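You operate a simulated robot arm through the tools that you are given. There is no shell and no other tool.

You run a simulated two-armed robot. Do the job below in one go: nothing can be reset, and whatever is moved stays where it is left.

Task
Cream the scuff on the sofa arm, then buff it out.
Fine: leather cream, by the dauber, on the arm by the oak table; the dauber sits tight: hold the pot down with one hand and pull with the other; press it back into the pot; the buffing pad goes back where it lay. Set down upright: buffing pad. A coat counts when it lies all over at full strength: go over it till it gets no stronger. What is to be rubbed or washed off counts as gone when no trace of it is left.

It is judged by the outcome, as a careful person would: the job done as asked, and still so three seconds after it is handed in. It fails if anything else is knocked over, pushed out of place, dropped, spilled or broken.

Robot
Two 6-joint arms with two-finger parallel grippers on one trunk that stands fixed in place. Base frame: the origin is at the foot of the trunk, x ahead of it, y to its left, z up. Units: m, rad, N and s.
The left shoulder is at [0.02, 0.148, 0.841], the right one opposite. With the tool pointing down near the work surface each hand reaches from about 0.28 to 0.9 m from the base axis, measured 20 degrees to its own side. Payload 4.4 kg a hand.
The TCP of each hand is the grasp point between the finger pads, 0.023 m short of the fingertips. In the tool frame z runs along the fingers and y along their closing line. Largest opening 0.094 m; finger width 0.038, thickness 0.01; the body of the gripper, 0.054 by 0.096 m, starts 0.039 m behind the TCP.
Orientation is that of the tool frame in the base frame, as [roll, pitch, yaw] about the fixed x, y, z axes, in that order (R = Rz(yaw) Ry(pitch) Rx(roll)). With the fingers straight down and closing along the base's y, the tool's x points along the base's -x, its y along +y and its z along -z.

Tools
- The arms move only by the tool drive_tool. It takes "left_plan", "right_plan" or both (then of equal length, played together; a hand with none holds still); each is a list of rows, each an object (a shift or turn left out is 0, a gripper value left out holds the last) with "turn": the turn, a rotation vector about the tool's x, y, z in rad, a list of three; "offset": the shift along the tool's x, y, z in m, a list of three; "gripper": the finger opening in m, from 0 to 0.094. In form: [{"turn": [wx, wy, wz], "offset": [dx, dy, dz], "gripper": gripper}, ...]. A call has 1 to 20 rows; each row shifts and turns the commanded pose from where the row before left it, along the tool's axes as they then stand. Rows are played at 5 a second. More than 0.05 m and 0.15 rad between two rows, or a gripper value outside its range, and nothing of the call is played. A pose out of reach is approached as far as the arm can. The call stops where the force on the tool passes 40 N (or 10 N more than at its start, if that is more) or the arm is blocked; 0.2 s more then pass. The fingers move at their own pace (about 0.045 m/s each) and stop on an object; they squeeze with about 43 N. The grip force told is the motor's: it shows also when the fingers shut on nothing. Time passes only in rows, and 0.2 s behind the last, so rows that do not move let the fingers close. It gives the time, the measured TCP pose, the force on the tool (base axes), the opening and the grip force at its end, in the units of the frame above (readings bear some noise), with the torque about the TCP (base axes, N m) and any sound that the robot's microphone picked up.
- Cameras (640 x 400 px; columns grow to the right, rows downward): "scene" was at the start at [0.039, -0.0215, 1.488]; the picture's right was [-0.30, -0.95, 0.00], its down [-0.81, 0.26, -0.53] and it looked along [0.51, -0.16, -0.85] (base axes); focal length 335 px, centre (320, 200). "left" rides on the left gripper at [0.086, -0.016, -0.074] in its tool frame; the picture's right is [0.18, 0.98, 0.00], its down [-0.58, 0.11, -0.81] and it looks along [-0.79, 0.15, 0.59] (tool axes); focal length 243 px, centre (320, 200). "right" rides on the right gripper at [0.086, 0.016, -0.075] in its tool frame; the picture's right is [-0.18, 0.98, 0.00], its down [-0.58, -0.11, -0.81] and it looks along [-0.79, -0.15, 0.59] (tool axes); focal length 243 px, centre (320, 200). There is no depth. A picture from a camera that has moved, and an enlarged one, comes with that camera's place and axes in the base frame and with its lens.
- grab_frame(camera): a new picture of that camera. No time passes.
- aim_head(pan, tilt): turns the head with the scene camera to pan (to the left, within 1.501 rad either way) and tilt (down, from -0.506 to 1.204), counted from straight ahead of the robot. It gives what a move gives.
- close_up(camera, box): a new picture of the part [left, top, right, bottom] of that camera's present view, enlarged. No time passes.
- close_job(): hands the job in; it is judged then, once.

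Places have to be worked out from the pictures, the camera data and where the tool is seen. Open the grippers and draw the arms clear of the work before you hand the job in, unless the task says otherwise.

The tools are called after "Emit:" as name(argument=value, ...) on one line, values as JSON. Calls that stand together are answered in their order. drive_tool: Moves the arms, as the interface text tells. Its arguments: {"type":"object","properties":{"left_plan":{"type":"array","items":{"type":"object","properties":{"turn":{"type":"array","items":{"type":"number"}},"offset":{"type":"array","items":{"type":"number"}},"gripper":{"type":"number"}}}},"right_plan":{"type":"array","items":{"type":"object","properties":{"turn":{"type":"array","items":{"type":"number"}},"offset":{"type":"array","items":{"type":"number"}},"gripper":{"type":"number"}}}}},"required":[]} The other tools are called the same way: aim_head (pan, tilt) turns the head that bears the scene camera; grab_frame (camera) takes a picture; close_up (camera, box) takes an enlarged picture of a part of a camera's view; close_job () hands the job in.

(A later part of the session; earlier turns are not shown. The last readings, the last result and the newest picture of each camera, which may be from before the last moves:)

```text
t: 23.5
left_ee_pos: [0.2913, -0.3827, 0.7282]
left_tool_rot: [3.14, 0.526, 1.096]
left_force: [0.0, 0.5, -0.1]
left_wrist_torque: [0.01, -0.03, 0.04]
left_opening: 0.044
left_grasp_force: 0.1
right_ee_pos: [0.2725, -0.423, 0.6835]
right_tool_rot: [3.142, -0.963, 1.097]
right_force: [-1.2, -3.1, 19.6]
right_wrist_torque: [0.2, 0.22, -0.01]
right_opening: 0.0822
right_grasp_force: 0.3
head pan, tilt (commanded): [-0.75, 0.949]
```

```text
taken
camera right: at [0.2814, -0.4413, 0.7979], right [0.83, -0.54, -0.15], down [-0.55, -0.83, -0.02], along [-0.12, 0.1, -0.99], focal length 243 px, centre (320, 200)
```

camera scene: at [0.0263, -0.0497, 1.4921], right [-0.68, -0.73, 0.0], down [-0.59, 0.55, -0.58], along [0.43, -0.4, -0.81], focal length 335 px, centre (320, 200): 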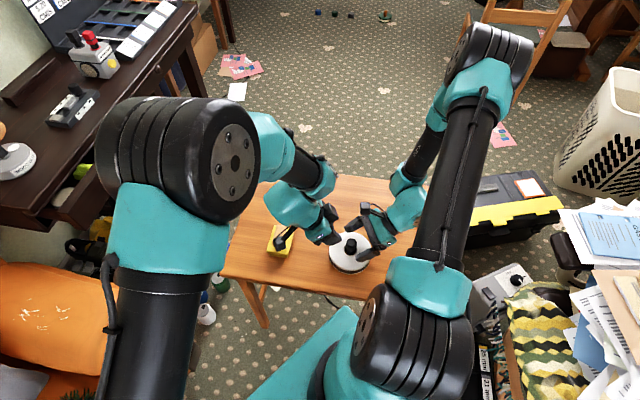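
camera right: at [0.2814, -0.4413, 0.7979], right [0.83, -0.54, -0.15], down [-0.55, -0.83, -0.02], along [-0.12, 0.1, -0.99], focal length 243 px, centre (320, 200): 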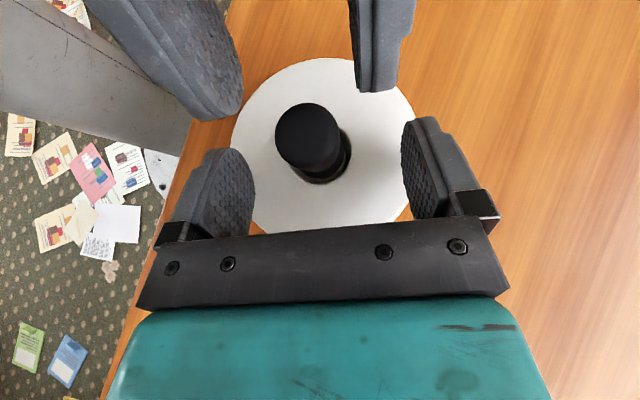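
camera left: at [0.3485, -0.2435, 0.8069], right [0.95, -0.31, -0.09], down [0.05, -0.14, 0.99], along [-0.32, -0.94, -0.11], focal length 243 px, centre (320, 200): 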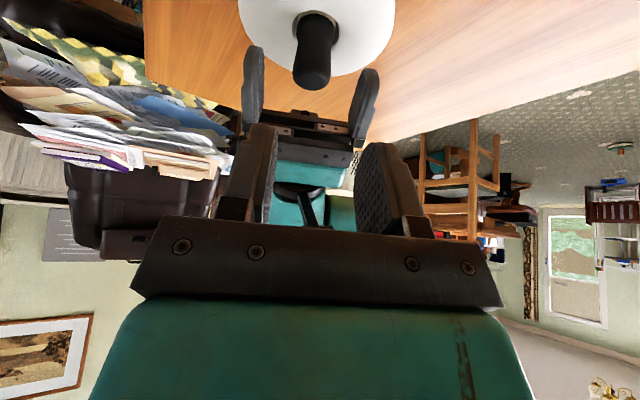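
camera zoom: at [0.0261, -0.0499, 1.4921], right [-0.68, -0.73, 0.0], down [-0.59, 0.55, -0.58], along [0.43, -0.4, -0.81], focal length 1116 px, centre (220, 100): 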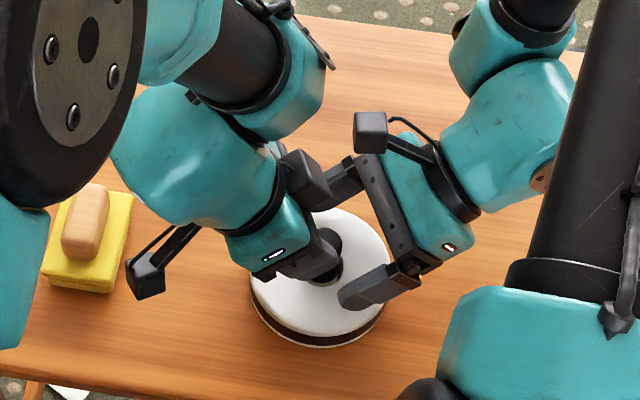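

Handle is centred for the left fingers, and the right hand now presses with ~20 N. I advance the left hand the remaining 44 mm so its fingers straddle the handle.

Emit:
drive_tool(left_plan=[{"offset": [0, 0, 0.015]}, {"offset": [0, 0, 0.015]}, {"offset": [0, 0, 0.0135]}, {}])

Emit:
close_up(camera="left", box=[200, 0, 440, 160])

Emit:
grab_frame(camera="right")

```text
t: 24.5
left_ee_pos: [0.2817, -0.4019, 0.6909]
left_tool_rot: [-3.14, 0.527, 1.096]
left_force: [-0.3, -1.1, 0.7]
left_wrist_torque: [-0.01, -0.01, 0.0]
left_opening: 0.0438
left_grasp_force: 0.0
right_ee_pos: [0.2714, -0.423, 0.6853]
right_tool_rot: [3.138, -0.963, 1.1]
right_force: [0.1, -5.4, 23.7]
right_wrist_torque: [0.16, 0.18, -0.03]
right_opening: 0.0819
right_grasp_force: 0.3
head pan, tilt (commanded): [-0.75, 0.949]
```

```text
2.50 times, centred on (320, 80) of left
camera zoom: at [0.3166, -0.2952, 0.7111], right [0.95, -0.31, -0.09], down [0.05, -0.14, 0.99], along [-0.32, -0.94, -0.11], focal length 606 px, centre (320, 500)
```

zoom: 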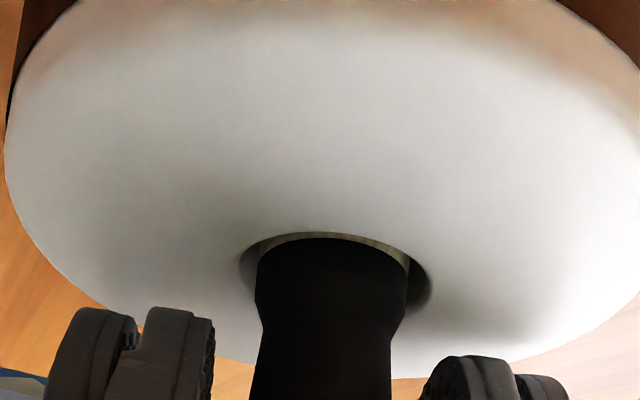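

```text
taken
camera right: at [0.2814, -0.4412, 0.7978], right [0.83, -0.54, -0.15], down [-0.55, -0.83, -0.02], along [-0.12, 0.1, -0.99], focal length 243 px, centre (320, 200)
```

right: 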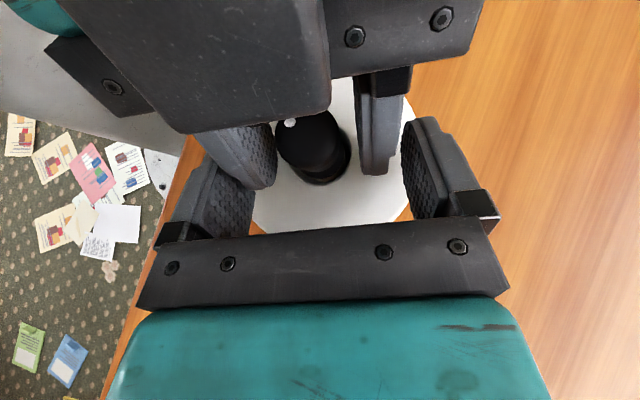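

The left fingers straddle the handle. I close the left gripper on it.

Emit:
drive_tool(left_plan=[{"gripper": 0.0}, {}, {}])

Emit:
grab_frame(camera="right")

Emit:
close_up(camera="scene", box=[260, 170, 440, 290])

```text
t: 25.3
left_ee_pos: [0.2808, -0.402, 0.6908]
left_tool_rot: [3.141, 0.527, 1.097]
left_force: [-0.4, 0.8, -0.4]
left_wrist_torque: [-0.02, 0.0, 0.0]
left_opening: 0.0264
left_grasp_force: 42.7
right_ee_pos: [0.272, -0.4235, 0.6838]
right_tool_rot: [3.139, -0.963, 1.1]
right_force: [1.6, -3.7, 25.5]
right_wrist_torque: [0.18, 0.12, -0.06]
right_opening: 0.0822
right_grasp_force: 0.8
head pan, tilt (commanded): [-0.75, 0.949]
heard: snap
```

```text
taken
camera right: at [0.2814, -0.4412, 0.7978], right [0.83, -0.54, -0.15], down [-0.55, -0.83, -0.02], along [-0.12, 0.1, -0.99], focal length 243 px, centre (320, 200)
```

right: 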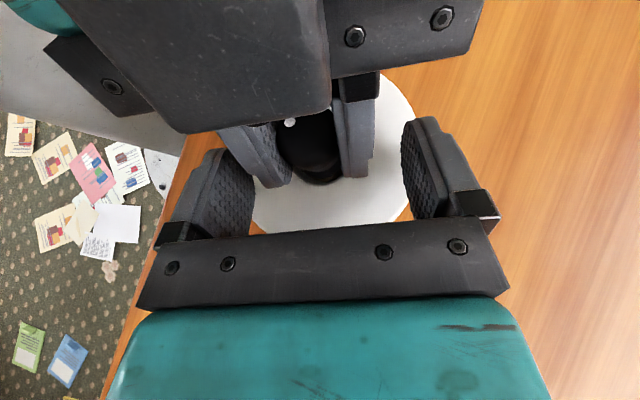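

```text
3.33 times, centred on (350, 230) of scene
camera zoom: at [0.0261, -0.0498, 1.4921], right [-0.68, -0.73, 0.0], down [-0.59, 0.55, -0.58], along [0.43, -0.4, -0.81], focal length 1116 px, centre (220, 100)
```

zoom: 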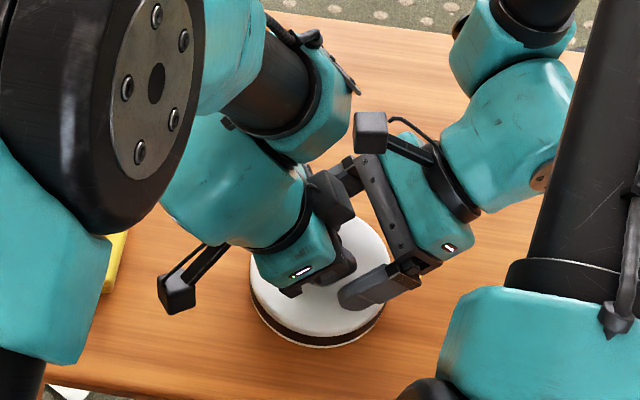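

Grip holds at 0.0264 m with ~43 N; a "snap" sound was picked up. The right hand presses ~25 N, so now I pull gently straight up with the left in small steps.

Emit:
drive_tool(left_plan=[{"offset": [-0.0005, 0, -0.00087]}, {"offset": [-0.0005, 0, -0.00087]}, {"offset": [-0.0005, 0, -0.00087]}])

Emit:
grab_frame(camera="right")

```text
t: 26.1
left_ee_pos: [0.2807, -0.4023, 0.693]
left_tool_rot: [3.141, 0.525, 1.097]
left_force: [0.6, -0.1, -0.2]
left_wrist_torque: [-0.01, 0.05, 0.01]
left_opening: 0.0263
left_grasp_force: 43.0
right_ee_pos: [0.2723, -0.424, 0.6839]
right_tool_rot: [3.139, -0.964, 1.1]
right_force: [1.8, -3.6, 25.6]
right_wrist_torque: [0.21, 0.07, -0.09]
right_opening: 0.0824
right_grasp_force: 0.9
head pan, tilt (commanded): [-0.75, 0.949]
```

```text
taken
camera right: at [0.2814, -0.4412, 0.7978], right [0.83, -0.54, -0.15], down [-0.55, -0.83, -0.02], along [-0.12, 0.1, -0.99], focal length 243 px, centre (320, 200)
```

right: 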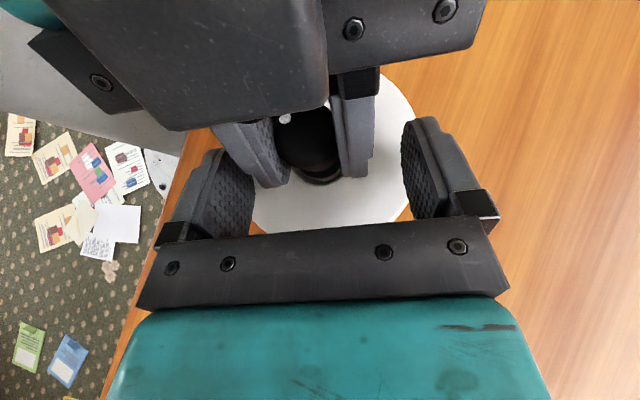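

Almost no resistance: the dauber appears to have come free already. I keep lifting straight up slowly, watching the views.

Emit:
drive_tool(left_plan=[{"offset": [-0.002, 0, -0.00346]}, {"offset": [-0.002, 0, -0.00346]}, {"offset": [-0.002, 0, -0.00346]}])

Emit:
grab_frame(camera="right")

Emit:
grab_frame(camera="left")

```text
t: 26.9
left_ee_pos: [0.2772, -0.403, 0.706]
left_tool_rot: [-3.141, 0.525, 1.097]
left_force: [0.0, 0.2, 0.3]
left_wrist_torque: [-0.01, 0.0, 0.02]
left_opening: 0.0266
left_grasp_force: 42.9
right_ee_pos: [0.2717, -0.4227, 0.684]
right_tool_rot: [3.139, -0.964, 1.099]
right_force: [2.0, -2.8, 25.3]
right_wrist_torque: [0.25, 0.03, -0.06]
right_opening: 0.0823
right_grasp_force: 0.6
head pan, tilt (commanded): [-0.75, 0.949]
```

```text
taken
camera right: at [0.2814, -0.4411, 0.7978], right [0.83, -0.54, -0.15], down [-0.55, -0.83, -0.02], along [-0.12, 0.1, -0.99], focal length 243 px, centre (320, 200)
```

right: 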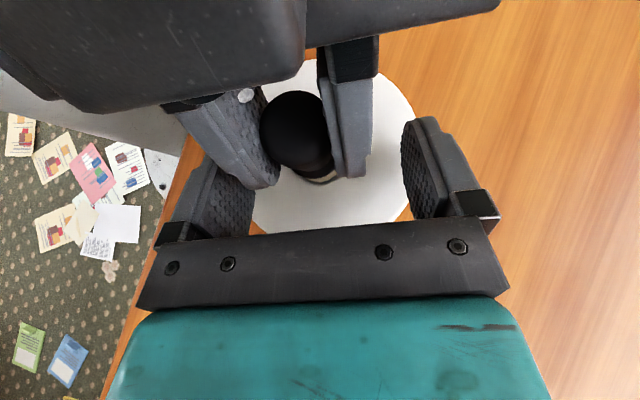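

```text
taken
camera left: at [0.3143, -0.2955, 0.7266], right [0.95, -0.31, -0.09], down [0.05, -0.14, 0.99], along [-0.32, -0.94, -0.11], focal length 243 px, centre (320, 200)
```

left: 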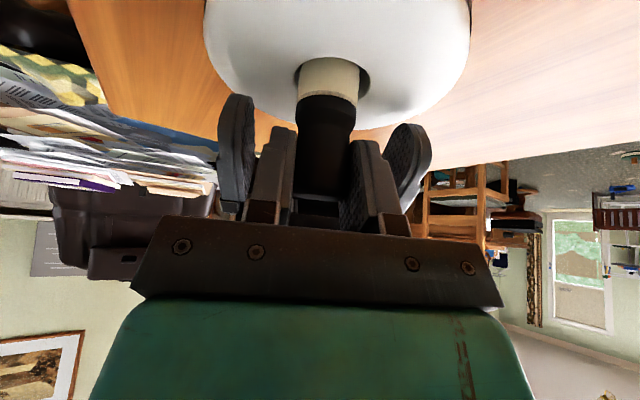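

The cream-coloured dauber head is emerging from the pot while the pot stays held. I continue vertically a bit further and check for its tip.

Emit:
drive_tool(left_plan=[{"offset": [-0.0025, 0, -0.00433]}, {"offset": [-0.0025, 0, -0.00433]}, {"offset": [-0.0025, 0, -0.00433]}, {"offset": [-0.0025, 0, -0.00433]}, {"offset": [-0.0025, 0, -0.00433]}])

Emit:
grab_frame(camera="left")

Emit:
grab_frame(camera="right")

Emit:
close_up(camera="scene", box=[260, 170, 440, 290])

```text
t: 28.1
left_ee_pos: [0.2788, -0.4025, 0.7317]
left_tool_rot: [-3.141, 0.525, 1.097]
left_force: [-0.7, 0.3, 0.6]
left_wrist_torque: [-0.01, -0.02, -0.01]
left_opening: 0.0263
left_grasp_force: 42.7
right_ee_pos: [0.2718, -0.4223, 0.6856]
right_tool_rot: [3.14, -0.963, 1.098]
right_force: [0.9, -0.6, 26.3]
right_wrist_torque: [0.27, 0.1, -0.07]
right_opening: 0.0823
right_grasp_force: 0.3
head pan, tilt (commanded): [-0.75, 0.949]
```

```text
taken
camera left: at [0.3159, -0.2949, 0.7515], right [0.95, -0.31, -0.09], down [0.05, -0.14, 0.99], along [-0.32, -0.94, -0.11], focal length 243 px, centre (320, 200)
```

left: 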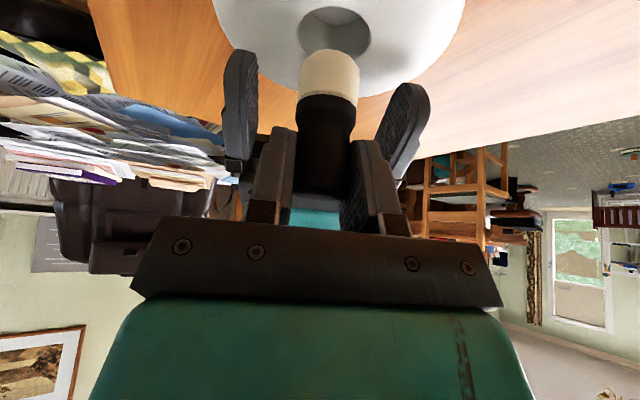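

```text
taken
camera right: at [0.2814, -0.4411, 0.7978], right [0.83, -0.54, -0.15], down [-0.55, -0.83, -0.02], along [-0.12, 0.1, -0.99], focal length 243 px, centre (320, 200)
```

right: 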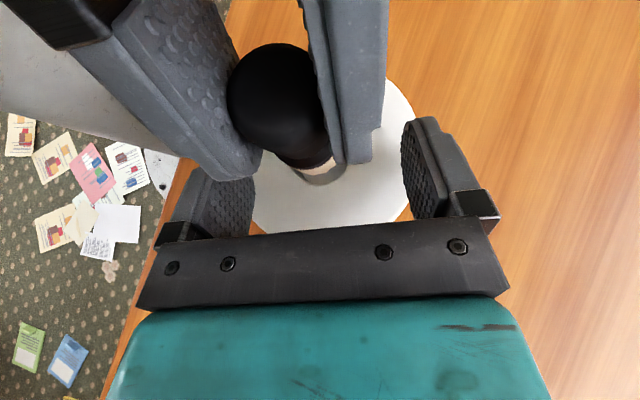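

```text
3.33 times, centred on (350, 230) of scene
camera zoom: at [0.0261, -0.0497, 1.4921], right [-0.68, -0.73, 0.0], down [-0.59, 0.55, -0.58], along [0.43, -0.4, -0.81], focal length 1116 px, centre (220, 100)
```

zoom: 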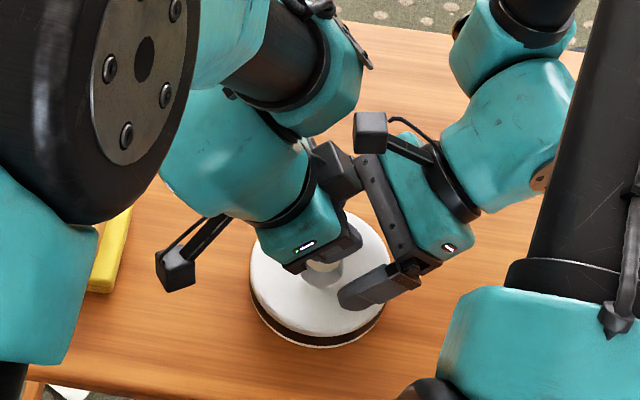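

The dauber head (≈22 mm of cream felt, its end ≈60 mm below the TCP) is clear of the pot. I withdraw the left hand up along its axis and carry it toward the middle, clear of the right hand.

Emit:
drive_tool(left_plan=[{"offset": [0, 0, -0.03]}, {"offset": [0, 0, -0.035]}, {"offset": [0, 0, -0.035]}, {"offset": [0.033, 0.0019, -0.027]}, {"offset": [0.033, 0.0019, -0.027]}, {"offset": [0.033, 0.0019, -0.027]}, {"offset": [0.033, 0.0019, -0.027]}, {"offset": [0.033, 0.0019, -0.027]}, {"offset": [0.033, 0.0019, -0.027]}, {"offset": [0.033, 0.0019, -0.027]}, {}])

Emit:
grab_frame(camera="scene")

Emit:
grab_frame(camera="left")

```text
t: 30.5
left_ee_pos: [0.4463, -0.1033, 0.8664]
left_tool_rot: [3.141, 0.526, 1.096]
left_force: [0.2, -1.6, 0.4]
left_wrist_torque: [0.03, -0.02, -0.01]
left_opening: 0.0262
left_grasp_force: 42.9
right_ee_pos: [0.2713, -0.4232, 0.6848]
right_tool_rot: [3.14, -0.964, 1.1]
right_force: [0.5, 0.1, 25.9]
right_wrist_torque: [0.38, 0.21, 0.05]
right_opening: 0.082
right_grasp_force: 0.4
head pan, tilt (commanded): [-0.75, 0.949]
```

```text
taken
camera scene: at [0.0261, -0.0496, 1.4921], right [-0.68, -0.73, 0.0], down [-0.59, 0.55, -0.58], along [0.43, -0.4, -0.81], focal length 335 px, centre (320, 200)
```

scene: 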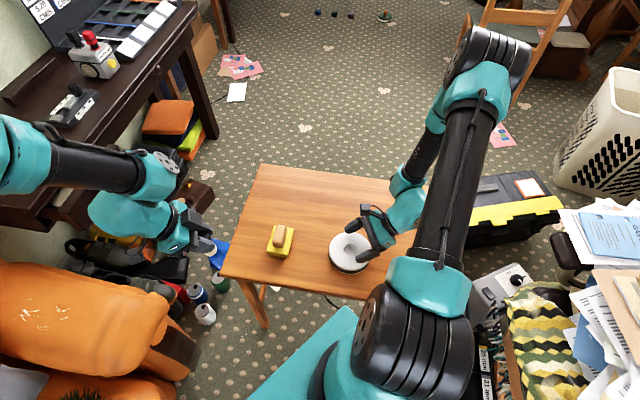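

```text
taken
camera left: at [0.4835, 0.0027, 0.8865], right [0.95, -0.31, -0.09], down [0.05, -0.14, 0.99], along [-0.32, -0.94, -0.11], focal length 243 px, centre (320, 200)
```

left: 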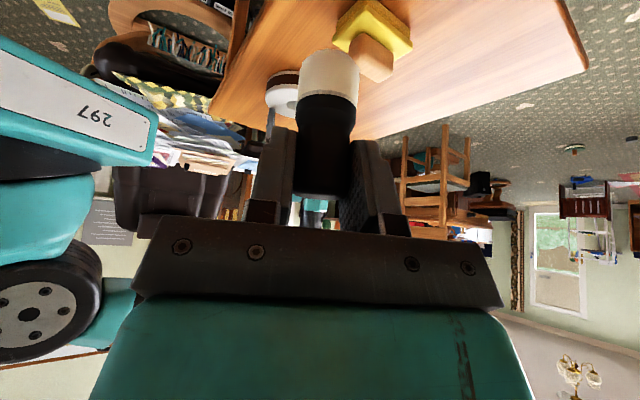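

The dauber is held firmly with its felt head down. I now lift the right hand straight up off the lid and park it aside, while turning the left hand about the vertical so it will point outward over the sofa.

Emit:
drive_tool(right_plan=[{"offset": [0.0082, 0, -0.0057]}, {"offset": [0.0164, 0, -0.0115]}, {"offset": [0.0205, 0, -0.0143]}, {"offset": [0.0205, 0, -0.0143]}, {"offset": [0.0164, 0, -0.0115]}, {"offset": [0.0066, 0.0314, -0.0124]}, {"offset": [0.0066, 0.0314, -0.0124]}, {"offset": [0.0066, 0.0314, -0.0124]}, {"offset": [0.0066, 0.0314, -0.0124]}, {}, {}, {}, {}], left_plan=[{"turn": [-0.0721, 0, -0.1246]}, {"turn": [-0.0721, 0, -0.1246]}, {"turn": [-0.0721, 0, -0.1246]}, {"turn": [-0.0721, 0, -0.1246]}, {"turn": [-0.0721, 0, -0.1246]}, {"turn": [-0.0721, 0, -0.1246]}, {"turn": [-0.0721, 0, -0.1246]}, {"turn": [-0.0721, 0, -0.1246]}, {"turn": [-0.0721, 0, -0.1246]}, {"turn": [-0.0721, 0, -0.1246]}, {"turn": [-0.0721, 0, -0.1246]}, {"turn": [-0.0721, 0, -0.1246]}, {"turn": [-0.0721, 0, -0.1246]}])

Emit:
grab_frame(camera="scene")

Emit:
grab_frame(camera="left")

```text
t: 33.3
left_ee_pos: [0.4501, -0.1009, 0.8642]
left_tool_rot: [-3.142, 0.525, 2.97]
left_force: [-0.4, 0.9, 0.1]
left_wrist_torque: [0.02, 0.0, 0.0]
left_opening: 0.0263
left_grasp_force: 42.9
left hand out of reach, approached as far as the arm can: row 7
right_ee_pos: [0.3715, -0.503, 0.835]
right_tool_rot: [3.139, -0.964, 1.099]
right_force: [0.3, 0.6, 0.9]
right_wrist_torque: [0.02, -0.02, -0.04]
right_opening: 0.0823
right_grasp_force: 0.1
head pan, tilt (commanded): [-0.75, 0.949]
```

```text
taken
camera scene: at [0.0263, -0.0499, 1.4921], right [-0.68, -0.73, 0.0], down [-0.59, 0.55, -0.58], along [0.43, -0.4, -0.81], focal length 335 px, centre (320, 200)
```

scene: 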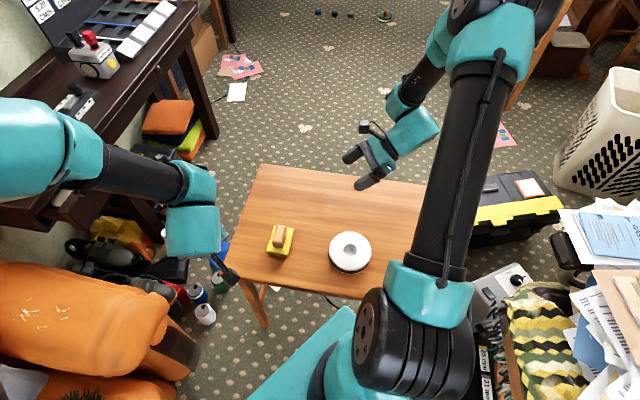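

```text
taken
camera left: at [0.3353, -0.0982, 0.8853], right [0.01, 1.0, -0.09], down [0.12, 0.09, 0.99], along [0.99, -0.02, -0.11], focal length 243 px, centre (320, 200)
```

left: 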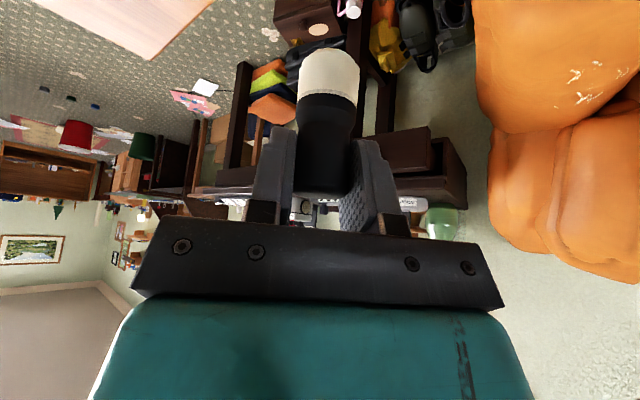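

Both hands are as planned: pot stands in place with its lid hole open, right hand parked. I carry the dauber over to hover above the scuff at about (0.69, 0.285).

Emit:
drive_tool(left_plan=[{"offset": [-0.0096, 0.0383, 0.0144]}, {"offset": [-0.0096, 0.0383, 0.0144]}, {"offset": [-0.0096, 0.0383, 0.0144]}, {"offset": [-0.0096, 0.0383, 0.0144]}, {"offset": [-0.0096, 0.0383, 0.0144]}, {"offset": [-0.0096, 0.0383, 0.0144]}, {"offset": [-0.0096, 0.0383, 0.0144]}, {"offset": [-0.0096, 0.0383, 0.0144]}, {"offset": [-0.0096, 0.0383, 0.0144]}, {"offset": [-0.0096, 0.0383, 0.0144]}, {"offset": [-0.0096, 0.0383, 0.0144]}, {}])

Emit:
aim_head(pan=0.35, tilt=0.9)

Emit:
grab_frame(camera="scene")

Emit:
grab_frame(camera="left")

```text
t: 35.9
left_ee_pos: [0.6912, 0.2854, 0.7781]
left_tool_rot: [3.139, 0.525, 2.969]
left_force: [-0.5, -0.7, -0.3]
left_wrist_torque: [-0.03, -0.03, 0.01]
left_opening: 0.0262
left_grasp_force: 43.0
right_ee_pos: [0.3726, -0.5026, 0.8352]
right_tool_rot: [3.141, -0.963, 1.098]
right_force: [-0.7, 0.1, -0.4]
right_wrist_torque: [-0.01, 0.04, -0.04]
right_opening: 0.0819
right_grasp_force: 0.0
head pan, tilt (commanded): [-0.75, 0.949]
```

```text
t: 37.2
left_ee_pos: [0.6899, 0.2845, 0.7785]
left_tool_rot: [-3.139, 0.521, 2.969]
left_force: [-0.1, 0.7, -0.7]
left_wrist_torque: [0.01, 0.01, 0.0]
left_opening: 0.0265
left_grasp_force: 42.4
right_ee_pos: [0.3725, -0.505, 0.8352]
right_tool_rot: [3.141, -0.963, 1.099]
right_force: [-0.1, -0.1, -0.4]
right_wrist_torque: [-0.01, 0.02, -0.02]
right_opening: 0.0818
right_grasp_force: 0.0
head pan, tilt (commanded): [0.351, 0.901]
```

```text
taken
camera scene: at [0.044, 0.0255, 1.4957], right [0.34, -0.94, 0.0], down [-0.74, -0.27, -0.62], along [0.58, 0.21, -0.78], focal length 335 px, centre (320, 200)
```

scene: 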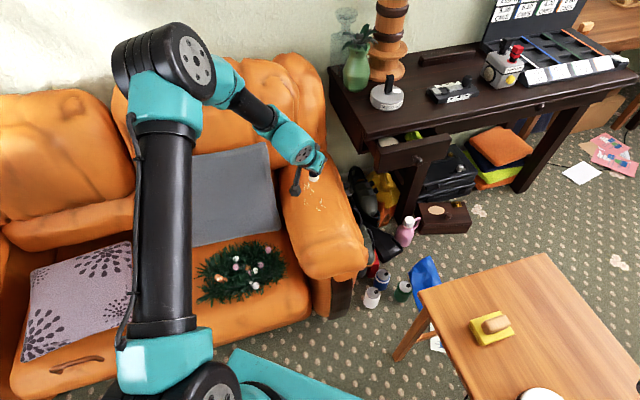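

```text
taken
camera left: at [0.5766, 0.287, 0.7989], right [0.01, 1.0, -0.09], down [0.12, 0.09, 0.99], along [0.99, -0.02, -0.12], focal length 243 px, centre (320, 200)
```

left: 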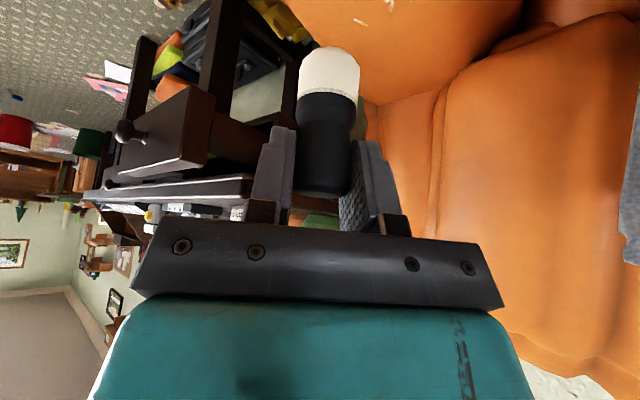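

Emit:
close_up(camera="scene", box=[260, 130, 380, 290])

Emit:
close_up(camera="scene", box=[290, 150, 350, 230])

```text
2.50 times, centred on (320, 210) of scene
camera zoom: at [0.044, 0.0255, 1.4957], right [0.34, -0.94, 0.0], down [-0.74, -0.27, -0.62], along [0.58, 0.21, -0.78], focal length 837 px, centre (320, 175)
```

zoom: 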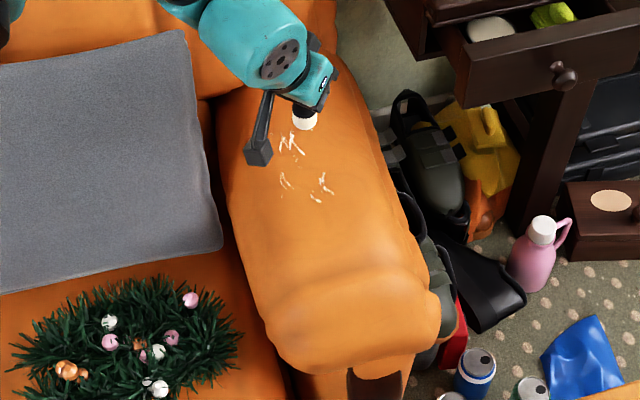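

```text
5.00 times, centred on (320, 190) of scene
camera zoom: at [0.044, 0.0255, 1.4957], right [0.34, -0.94, 0.0], down [-0.74, -0.27, -0.62], along [0.58, 0.21, -0.78], focal length 1674 px, centre (320, 250)
```

zoom: 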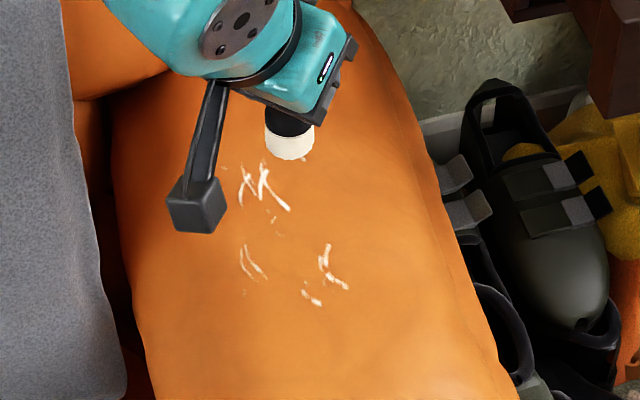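

The scene view shows the dauber hovering next to the scuff; marks span about x 0.636–0.756, y 0.233–0.348 (roughly a 0.13 × 0.07 m patch along the arm's length). I lower the dauber to just above the leather.

Emit:
drive_tool(left_plan=[{"offset": [0.01, 0, 0.0173]}, {"offset": [0.01, 0, 0.0173]}, {"offset": [0.01, 0, 0.0173]}, {"offset": [0.005, 0, 0.00865]}])

Emit:
grab_frame(camera="left")

Emit:
close_up(camera="scene", box=[290, 150, 350, 230])

```text
t: 38.2
left_ee_pos: [0.6914, 0.2841, 0.7099]
left_tool_rot: [3.141, 0.526, 2.969]
left_force: [0.3, -0.2, -1.1]
left_wrist_torque: [0.04, -0.02, -0.01]
left_opening: 0.0264
left_grasp_force: 43.0
right_ee_pos: [0.3713, -0.5032, 0.8349]
right_tool_rot: [3.139, -0.964, 1.097]
right_force: [0.0, -0.1, 1.5]
right_wrist_torque: [0.0, -0.02, 0.01]
right_opening: 0.082
right_grasp_force: 0.1
head pan, tilt (commanded): [0.351, 0.901]
```

```text
taken
camera left: at [0.5763, 0.2864, 0.73], right [0.01, 1.0, -0.09], down [0.12, 0.09, 0.99], along [0.99, -0.02, -0.12], focal length 243 px, centre (320, 200)
```

left: 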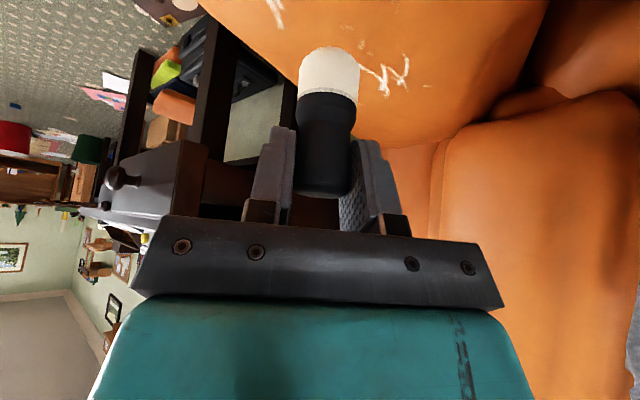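

```text
5.00 times, centred on (320, 190) of scene
camera zoom: at [0.044, 0.0255, 1.4957], right [0.34, -0.94, 0.0], down [-0.74, -0.27, -0.62], along [0.58, 0.21, -0.78], focal length 1674 px, centre (320, 250)
```

zoom: 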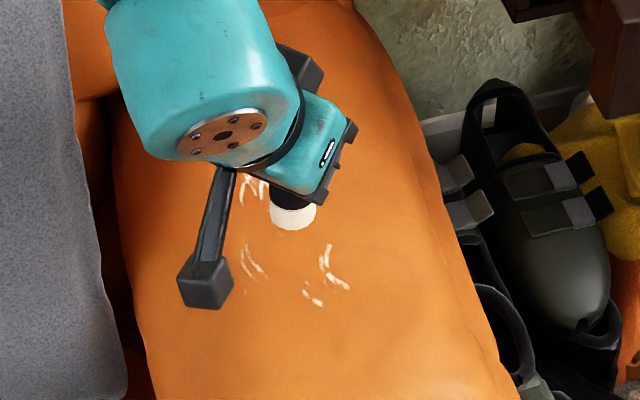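

The projected felt end agrees with the picture, so it's ~15 mm above the leather. I go down in small steps to find contact.

Emit:
drive_tool(left_plan=[{"offset": [0.001, 0, 0.00173]}, {"offset": [0.001, 0, 0.00173]}, {"offset": [0.001, 0, 0.00173]}, {"offset": [0.001, 0, 0.00173]}, {"offset": [0.001, 0, 0.00173]}, {"offset": [0.001, 0, 0.00173]}])

Emit:
close_up(camera="left", box=[220, 0, 440, 140])

```text
t: 39.6
left_ee_pos: [0.6896, 0.2834, 0.6995]
left_tool_rot: [3.141, 0.526, 2.971]
left_force: [-0.6, 0.1, -0.4]
left_wrist_torque: [-0.01, -0.03, 0.01]
left_opening: 0.0266
left_grasp_force: 42.5
right_ee_pos: [0.3724, -0.5028, 0.8338]
right_tool_rot: [3.141, -0.964, 1.099]
right_force: [-0.2, 0.5, -0.3]
right_wrist_torque: [0.0, 0.03, 0.01]
right_opening: 0.082
right_grasp_force: 0.0
head pan, tilt (commanded): [0.351, 0.901]
```

```text
2.86 times, centred on (330, 70) of left
camera zoom: at [0.5761, 0.2862, 0.7197], right [0.01, 1.0, -0.09], down [0.12, 0.09, 0.99], along [0.99, -0.02, -0.12], focal length 693 px, centre (291, 571)
```

zoom: 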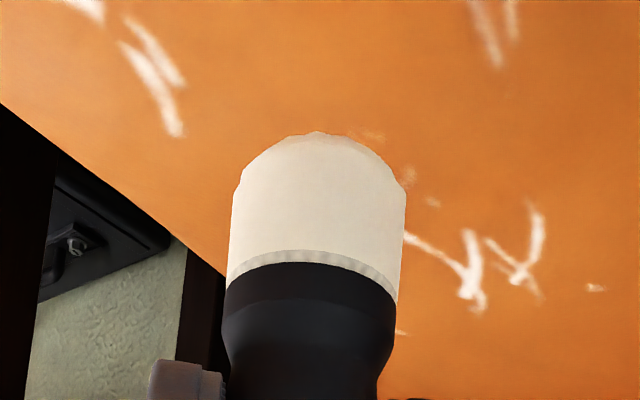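

Still no contact force. I continue in 1 mm steps.

Emit:
drive_tool(left_plan=[{"offset": [0.0005, 0, 0.00087]}, {"offset": [0.0005, 0, 0.00087]}, {"offset": [0.0005, 0, 0.00087]}])

Emit:
close_up(camera="scene", box=[290, 150, 350, 230])

```text
t: 40.4
left_ee_pos: [0.6901, 0.2832, 0.6965]
left_tool_rot: [3.142, 0.525, 2.969]
left_force: [1.0, -0.2, -0.6]
left_wrist_torque: [-0.01, -0.01, -0.03]
left_opening: 0.0267
left_grasp_force: 42.9
right_ee_pos: [0.3715, -0.504, 0.8352]
right_tool_rot: [3.141, -0.963, 1.098]
right_force: [0.4, -0.2, 0.0]
right_wrist_torque: [0.01, 0.0, 0.03]
right_opening: 0.0821
right_grasp_force: 0.1
head pan, tilt (commanded): [0.351, 0.901]
```

```text
5.00 times, centred on (320, 190) of scene
camera zoom: at [0.044, 0.0255, 1.4957], right [0.34, -0.94, 0.0], down [-0.74, -0.27, -0.62], along [0.58, 0.21, -0.78], focal length 1674 px, centre (320, 250)
```

zoom: 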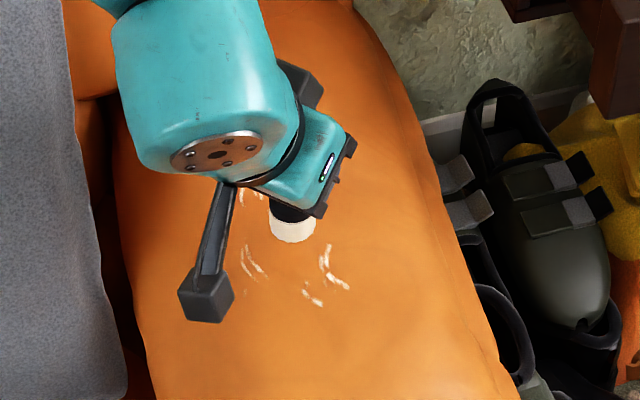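

No contact yet; the gap is closing. I continue with four more 1 mm steps.

Emit:
drive_tool(left_plan=[{"offset": [0.0005, 0, 0.00087]}, {"offset": [0.0005, 0, 0.00087]}, {"offset": [0.0005, 0, 0.00087]}, {"offset": [0.0005, 0, 0.00087]}])

Emit:
close_up(camera="left", box=[220, 0, 440, 140])

```text
t: 41.4
left_ee_pos: [0.6893, 0.2824, 0.692]
left_tool_rot: [-3.141, 0.524, 2.968]
left_force: [-0.1, 0.0, -0.7]
left_wrist_torque: [0.0, -0.02, 0.02]
left_opening: 0.0264
left_grasp_force: 43.5
right_ee_pos: [0.3713, -0.5037, 0.8361]
right_tool_rot: [3.142, -0.963, 1.097]
right_force: [-1.0, -0.2, 0.2]
right_wrist_torque: [-0.02, 0.02, 0.03]
right_opening: 0.082
right_grasp_force: 0.1
head pan, tilt (commanded): [0.351, 0.901]
```

```text
2.86 times, centred on (330, 70) of left
camera zoom: at [0.5757, 0.2865, 0.7121], right [0.01, 1.0, -0.09], down [0.12, 0.09, 0.99], along [0.99, -0.02, -0.12], focal length 693 px, centre (291, 571)
```

zoom: 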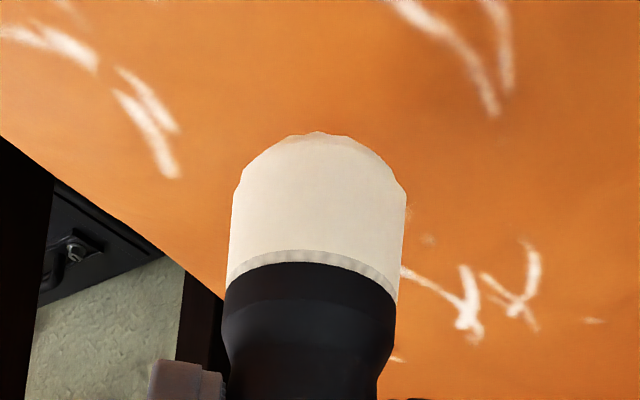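

Felt end computes to z≈0.631 with no contact, so the leather is slightly lower. I continue stepping down 1 mm at a time.

Emit:
drive_tool(left_plan=[{"offset": [0.0005, 0, 0.00087]}, {"offset": [0.0005, 0, 0.00087]}, {"offset": [0.0005, 0, 0.00087]}, {"offset": [0.0005, 0, 0.00087]}, {"offset": [0.0005, 0, 0.00087]}])

Emit:
close_up(camera="left", box=[220, 0, 440, 140])

Emit:
close_up(camera="scene", box=[290, 150, 350, 230])

```text
t: 42.3
left_ee_pos: [0.6915, 0.284, 0.6911]
left_tool_rot: [3.139, 0.529, 2.966]
left_force: [-1.8, 0.8, 10.8]
left_wrist_torque: [0.04, 0.06, 0.03]
left_opening: 0.0265
left_grasp_force: 42.8
right_ee_pos: [0.3722, -0.5051, 0.8352]
right_tool_rot: [3.142, -0.965, 1.098]
right_force: [-0.1, 0.7, -0.6]
right_wrist_torque: [0.01, 0.04, 0.0]
right_opening: 0.0821
right_grasp_force: 0.1
head pan, tilt (commanded): [0.351, 0.901]
stopped in row 4 (left hand): the force on the tool passed its limit at 41 N (the readings are from after the stop); the commanded pose is now the measured one
```

```text
2.86 times, centred on (330, 70) of left
camera zoom: at [0.5773, 0.2869, 0.7108], right [0.01, 1.0, -0.09], down [0.11, 0.09, 0.99], along [0.99, -0.02, -0.11], focal length 693 px, centre (291, 571)
```

zoom: 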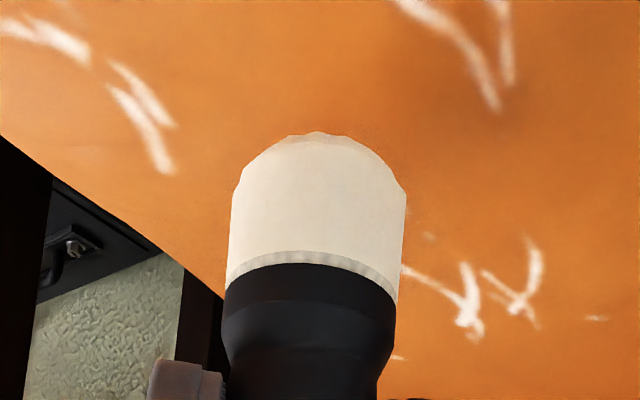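

```text
5.00 times, centred on (320, 190) of scene
camera zoom: at [0.0438, 0.0255, 1.4957], right [0.34, -0.94, 0.0], down [-0.74, -0.27, -0.62], along [0.58, 0.21, -0.78], focal length 1674 px, centre (320, 250)
```

zoom: 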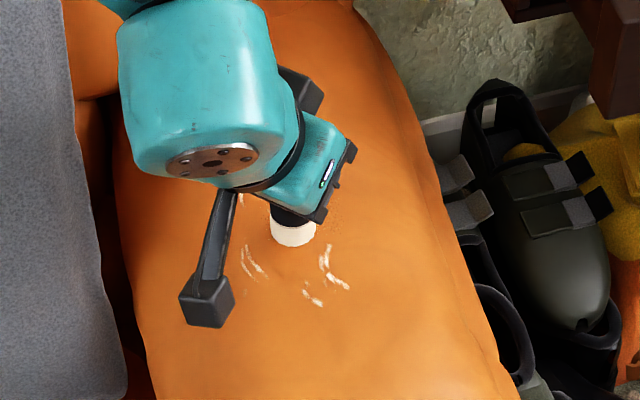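

Contact found with the TCP at z≈0.691 (≈11 N resting); a faint stipple of cream seems to appear. I try a short stroke along the arm's length at this height and read the force.

Emit:
drive_tool(left_plan=[{"offset": [-0.0032, 0.0033, 0.0019]}, {"offset": [-0.0032, 0.0033, 0.0019]}, {"offset": [-0.0032, 0.0033, 0.0019]}, {"offset": [-0.0032, 0.0033, 0.0019]}])

Emit:
close_up(camera="scene", box=[290, 150, 350, 230])

Emit:
close_up(camera="left", box=[220, 0, 440, 140])

```text
t: 43.3
left_ee_pos: [0.7074, 0.294, 0.6906]
left_tool_rot: [3.14, 0.528, 2.968]
left_force: [-4.9, -3.6, 14.6]
left_wrist_torque: [-0.17, 0.24, -0.01]
left_opening: 0.0263
left_grasp_force: 43.2
right_ee_pos: [0.3724, -0.5043, 0.8349]
right_tool_rot: [3.141, -0.963, 1.098]
right_force: [-0.5, 0.0, 0.0]
right_wrist_torque: [-0.02, -0.02, 0.0]
right_opening: 0.082
right_grasp_force: 0.0
head pan, tilt (commanded): [0.351, 0.901]
```

```text
5.00 times, centred on (320, 190) of scene
camera zoom: at [0.0436, 0.0254, 1.4957], right [0.34, -0.94, 0.0], down [-0.74, -0.27, -0.62], along [0.58, 0.21, -0.78], focal length 1674 px, centre (320, 250)
```

zoom: 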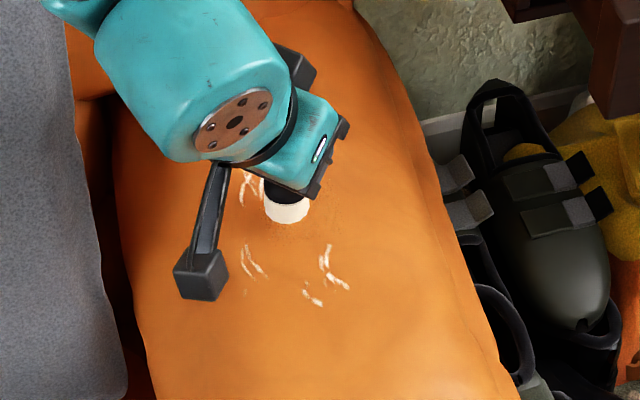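

```text
2.86 times, centred on (330, 70) of left
camera zoom: at [0.594, 0.2976, 0.7108], right [0.01, 1.0, -0.09], down [0.11, 0.09, 0.99], along [0.99, -0.02, -0.11], focal length 693 px, centre (291, 571)
```

zoom: 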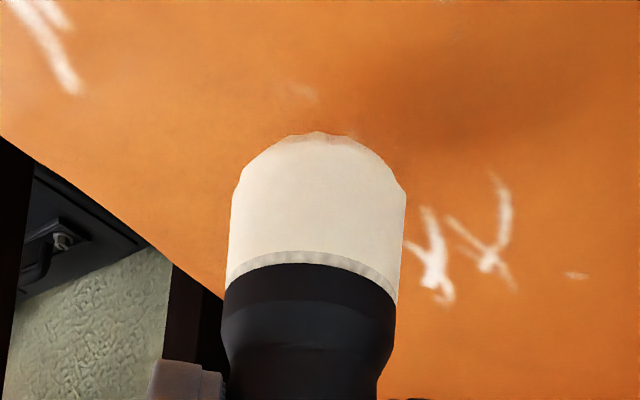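

The stroke works: force stayed ~15 N on flat leather along the arm, and a faint coat is starting to show. I now stroke the full length of the patch along the arm's axis.

Emit:
drive_tool(left_plan=[{"offset": [-0.0089, 0.0092, 0.00515]}, {"offset": [-0.0089, 0.0092, 0.00515]}, {"offset": [-0.0089, 0.0092, 0.00515]}, {"offset": [-0.0089, 0.0092, 0.00515]}])

Emit:
close_up(camera="scene", box=[290, 150, 350, 230])

```text
t: 44.3
left_ee_pos: [0.7372, 0.3094, 0.6896]
left_tool_rot: [3.127, 0.536, 2.97]
left_force: [-1.4, -0.3, 8.2]
left_wrist_torque: [-0.05, 0.02, -0.03]
left_opening: 0.0266
left_grasp_force: 43.3
left hand out of reach, approached as far as the arm can: row 3, 4
right_ee_pos: [0.3725, -0.504, 0.8351]
right_tool_rot: [3.141, -0.964, 1.098]
right_force: [0.5, -0.1, 0.6]
right_wrist_torque: [-0.02, -0.02, 0.01]
right_opening: 0.0818
right_grasp_force: 0.1
head pan, tilt (commanded): [0.351, 0.901]
stopped in row 4 (left hand): the force on the tool passed its limit at 42 N (the readings are from after the stop); the commanded pose is now the measured one
```

```text
5.00 times, centred on (320, 190) of scene
camera zoom: at [0.0439, 0.0255, 1.4957], right [0.34, -0.94, 0.0], down [-0.74, -0.27, -0.62], along [0.58, 0.21, -0.78], focal length 1674 px, centre (320, 250)
```

zoom: 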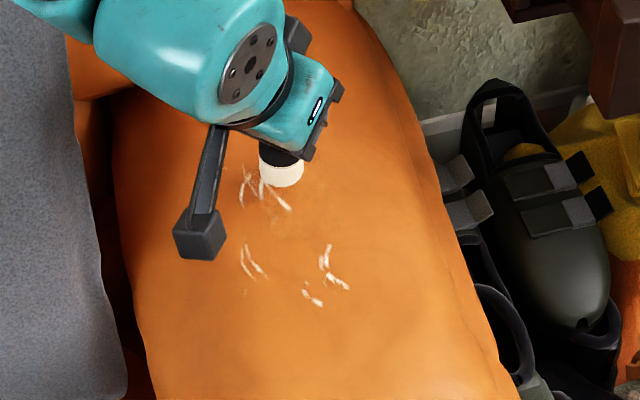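

The coat strokes are visible, but at about (0.737, 0.309) the left arm reported its reach limit in this wrist pose. I lift slightly and test in the air whether this pose can go farther along the arm.

Emit:
drive_tool(left_plan=[{"offset": [-0.005, 0, -0.00865]}, {"offset": [-0.005, 0, -0.00865]}, {"offset": [-0.0064, 0.0067, 0.0037]}, {"offset": [-0.0064, 0.0067, 0.0037]}, {"offset": [-0.0064, 0.0067, 0.0037]}, {}])

Emit:
close_up(camera="scene", box=[290, 150, 350, 230])

```text
t: 45.7
left_ee_pos: [0.7449, 0.3078, 0.7053]
left_tool_rot: [3.119, 0.536, 2.972]
left_force: [0.4, -0.2, -0.1]
left_wrist_torque: [0.0, 0.0, 0.0]
left_opening: 0.0265
left_grasp_force: 43.1
left hand out of reach, approached as far as the arm can: row 3, 4, 5
right_ee_pos: [0.3722, -0.5045, 0.8356]
right_tool_rot: [3.141, -0.964, 1.096]
right_force: [0.5, -0.4, 0.4]
right_wrist_torque: [0.01, 0.0, 0.02]
right_opening: 0.0817
right_grasp_force: 0.0
head pan, tilt (commanded): [0.351, 0.901]
```

```text
5.00 times, centred on (320, 190) of scene
camera zoom: at [0.044, 0.0255, 1.4957], right [0.34, -0.94, 0.0], down [-0.74, -0.27, -0.62], along [0.58, 0.21, -0.78], focal length 1674 px, centre (320, 250)
```

zoom: 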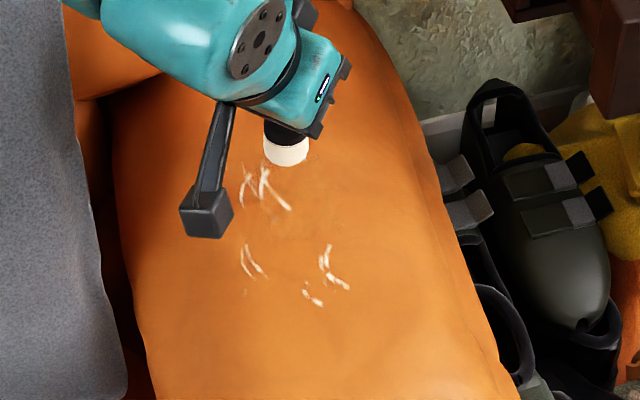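

Confirmed: the limit comes from the outward tilt. I back off a little, and rotate the hand about the vertical by about 60° so the tilt is sideways (body over the seat side), keeping the dauber upright.

Emit:
drive_tool(left_plan=[{"offset": [0.0128, -0.0133, -0.0075]}, {"offset": [0.0128, -0.0133, -0.0075]}, {"offset": [0.0128, -0.0133, -0.0075]}, {"offset": [-0.005, 0, -0.00865]}, {"offset": [-0.005, 0, -0.00865]}, {"turn": [0.0751, 0, 0.1297]}, {"turn": [0.0751, 0, 0.1297]}, {"turn": [0.0751, 0, 0.1297]}, {"turn": [0.0751, 0, 0.1297]}, {"turn": [0.0751, 0, 0.1297]}, {"turn": [0.0751, 0, 0.1297]}, {"turn": [0.0751, 0, 0.1297]}, {}])

Emit:
grab_frame(camera="left")

Emit:
close_up(camera="scene", box=[260, 120, 380, 240])

```text
t: 48.5
left_ee_pos: [0.6205, 0.1964, 0.7244]
left_tool_rot: [3.085, 0.526, 2.244]
left_force: [-0.3, 0.3, -1.0]
left_wrist_torque: [0.01, -0.02, 0.02]
left_opening: 0.0267
left_grasp_force: 42.7
left hand out of reach, approached as far as the arm can: row 7, 8, 9, 10, 11
right_ee_pos: [0.3722, -0.504, 0.8353]
right_tool_rot: [3.14, -0.963, 1.097]
right_force: [0.2, 0.2, 0.2]
right_wrist_torque: [0.02, -0.02, -0.01]
right_opening: 0.0821
right_grasp_force: 0.0
head pan, tilt (commanded): [0.351, 0.901]
```

```text
taken
camera left: at [0.535, 0.2707, 0.7429], right [0.65, 0.76, -0.04], down [0.11, -0.04, 0.99], along [0.75, -0.65, -0.11], focal length 243 px, centre (320, 200)
```

left: 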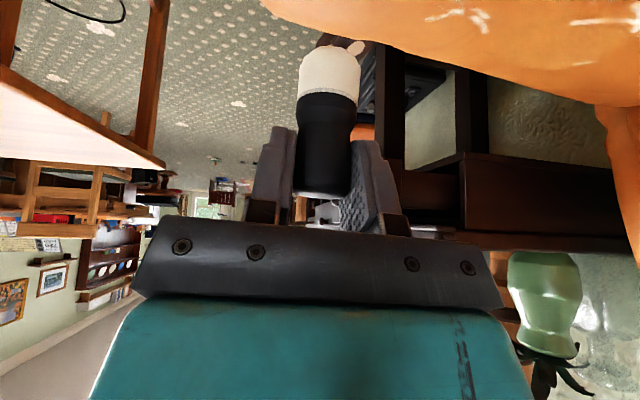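

```text
3.33 times, centred on (320, 180) of scene
camera zoom: at [0.044, 0.0256, 1.4957], right [0.34, -0.94, 0.0], down [-0.74, -0.27, -0.62], along [0.58, 0.21, -0.78], focal length 1116 px, centre (320, 267)
```

zoom: 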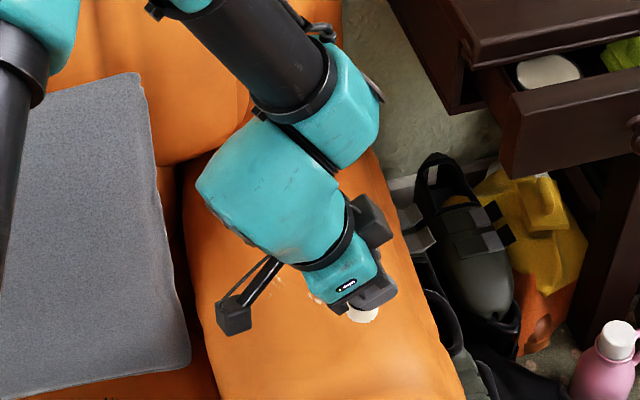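

The wrist hit another limit mid-turn and ended at (0.62, 0.196) with a slight roll. I raise the hand well clear of the sofa, level the roll, and continue turning to find a wrist pose that works.

Emit:
drive_tool(left_plan=[{"offset": [-0.015, 0.0015, -0.026]}, {"offset": [-0.015, 0.0015, -0.026]}, {"turn": [0.0566, 0, 0]}, {"turn": [0.0751, 0, 0.1297]}, {"turn": [0.0751, 0, 0.1297]}, {"turn": [0.0751, 0, 0.1297]}, {"turn": [0.0751, 0, 0.1297]}, {"turn": [0.0751, 0, 0.1297]}, {}])

Emit:
grab_frame(camera="scene")

```text
t: 50.5
left_ee_pos: [0.621, 0.197, 0.7842]
left_tool_rot: [3.139, 0.523, 1.491]
left_force: [0.5, 0.1, -1.5]
left_wrist_torque: [0.02, 0.0, 0.0]
left_opening: 0.0263
left_grasp_force: 43.4
right_ee_pos: [0.3735, -0.5034, 0.8344]
right_tool_rot: [3.139, -0.962, 1.099]
right_force: [0.0, 0.3, -0.4]
right_wrist_torque: [-0.02, 0.0, -0.01]
right_opening: 0.082
right_grasp_force: 0.0
head pan, tilt (commanded): [0.351, 0.901]
```

```text
taken
camera scene: at [0.044, 0.0255, 1.4957], right [0.34, -0.94, 0.0], down [-0.74, -0.27, -0.62], along [0.58, 0.21, -0.78], focal length 335 px, centre (320, 200)
```

scene: 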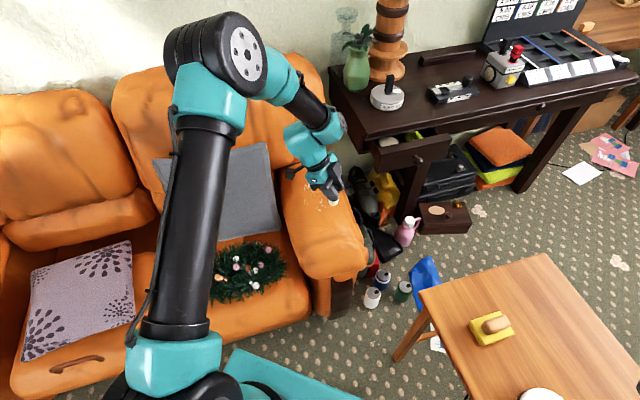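

Yaw ≈1.49 is fine here. I test in the air whether this pose reaches the far end of the scuff, around (0.76, 0.33).

Emit:
drive_tool(left_plan=[{"offset": [0.0249, 0.0256, -0.0143]}, {"offset": [0.0249, 0.0256, -0.0143]}, {"offset": [0.0249, 0.0256, -0.0143]}, {"offset": [0.0249, 0.0256, -0.0143]}, {"offset": [0.0249, 0.0256, -0.0143]}, {}])

Emit:
close_up(camera="scene", box=[260, 120, 380, 240])

```text
t: 51.9
left_ee_pos: [0.7601, 0.3306, 0.7832]
left_tool_rot: [3.139, 0.523, 1.496]
left_force: [-0.6, 0.2, 0.3]
left_wrist_torque: [-0.01, 0.01, 0.02]
left_opening: 0.0264
left_grasp_force: 42.7
right_ee_pos: [0.3716, -0.5049, 0.8357]
right_tool_rot: [3.14, -0.964, 1.099]
right_force: [-0.1, 0.4, -0.3]
right_wrist_torque: [-0.02, 0.01, -0.01]
right_opening: 0.0819
right_grasp_force: 0.1
head pan, tilt (commanded): [0.351, 0.901]
```

```text
3.33 times, centred on (320, 180) of scene
camera zoom: at [0.0441, 0.0256, 1.4957], right [0.34, -0.94, 0.0], down [-0.74, -0.27, -0.62], along [0.58, 0.21, -0.78], focal length 1116 px, centre (320, 267)
```

zoom: 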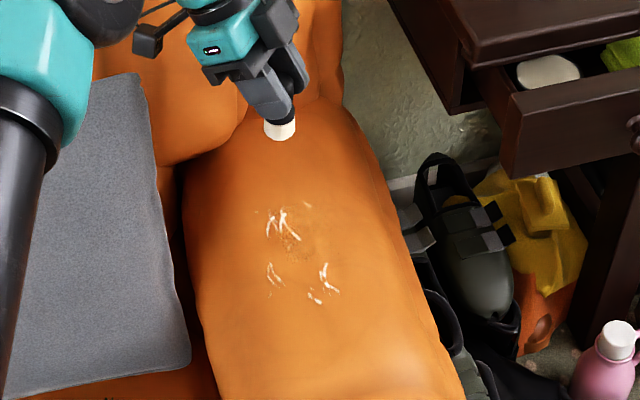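

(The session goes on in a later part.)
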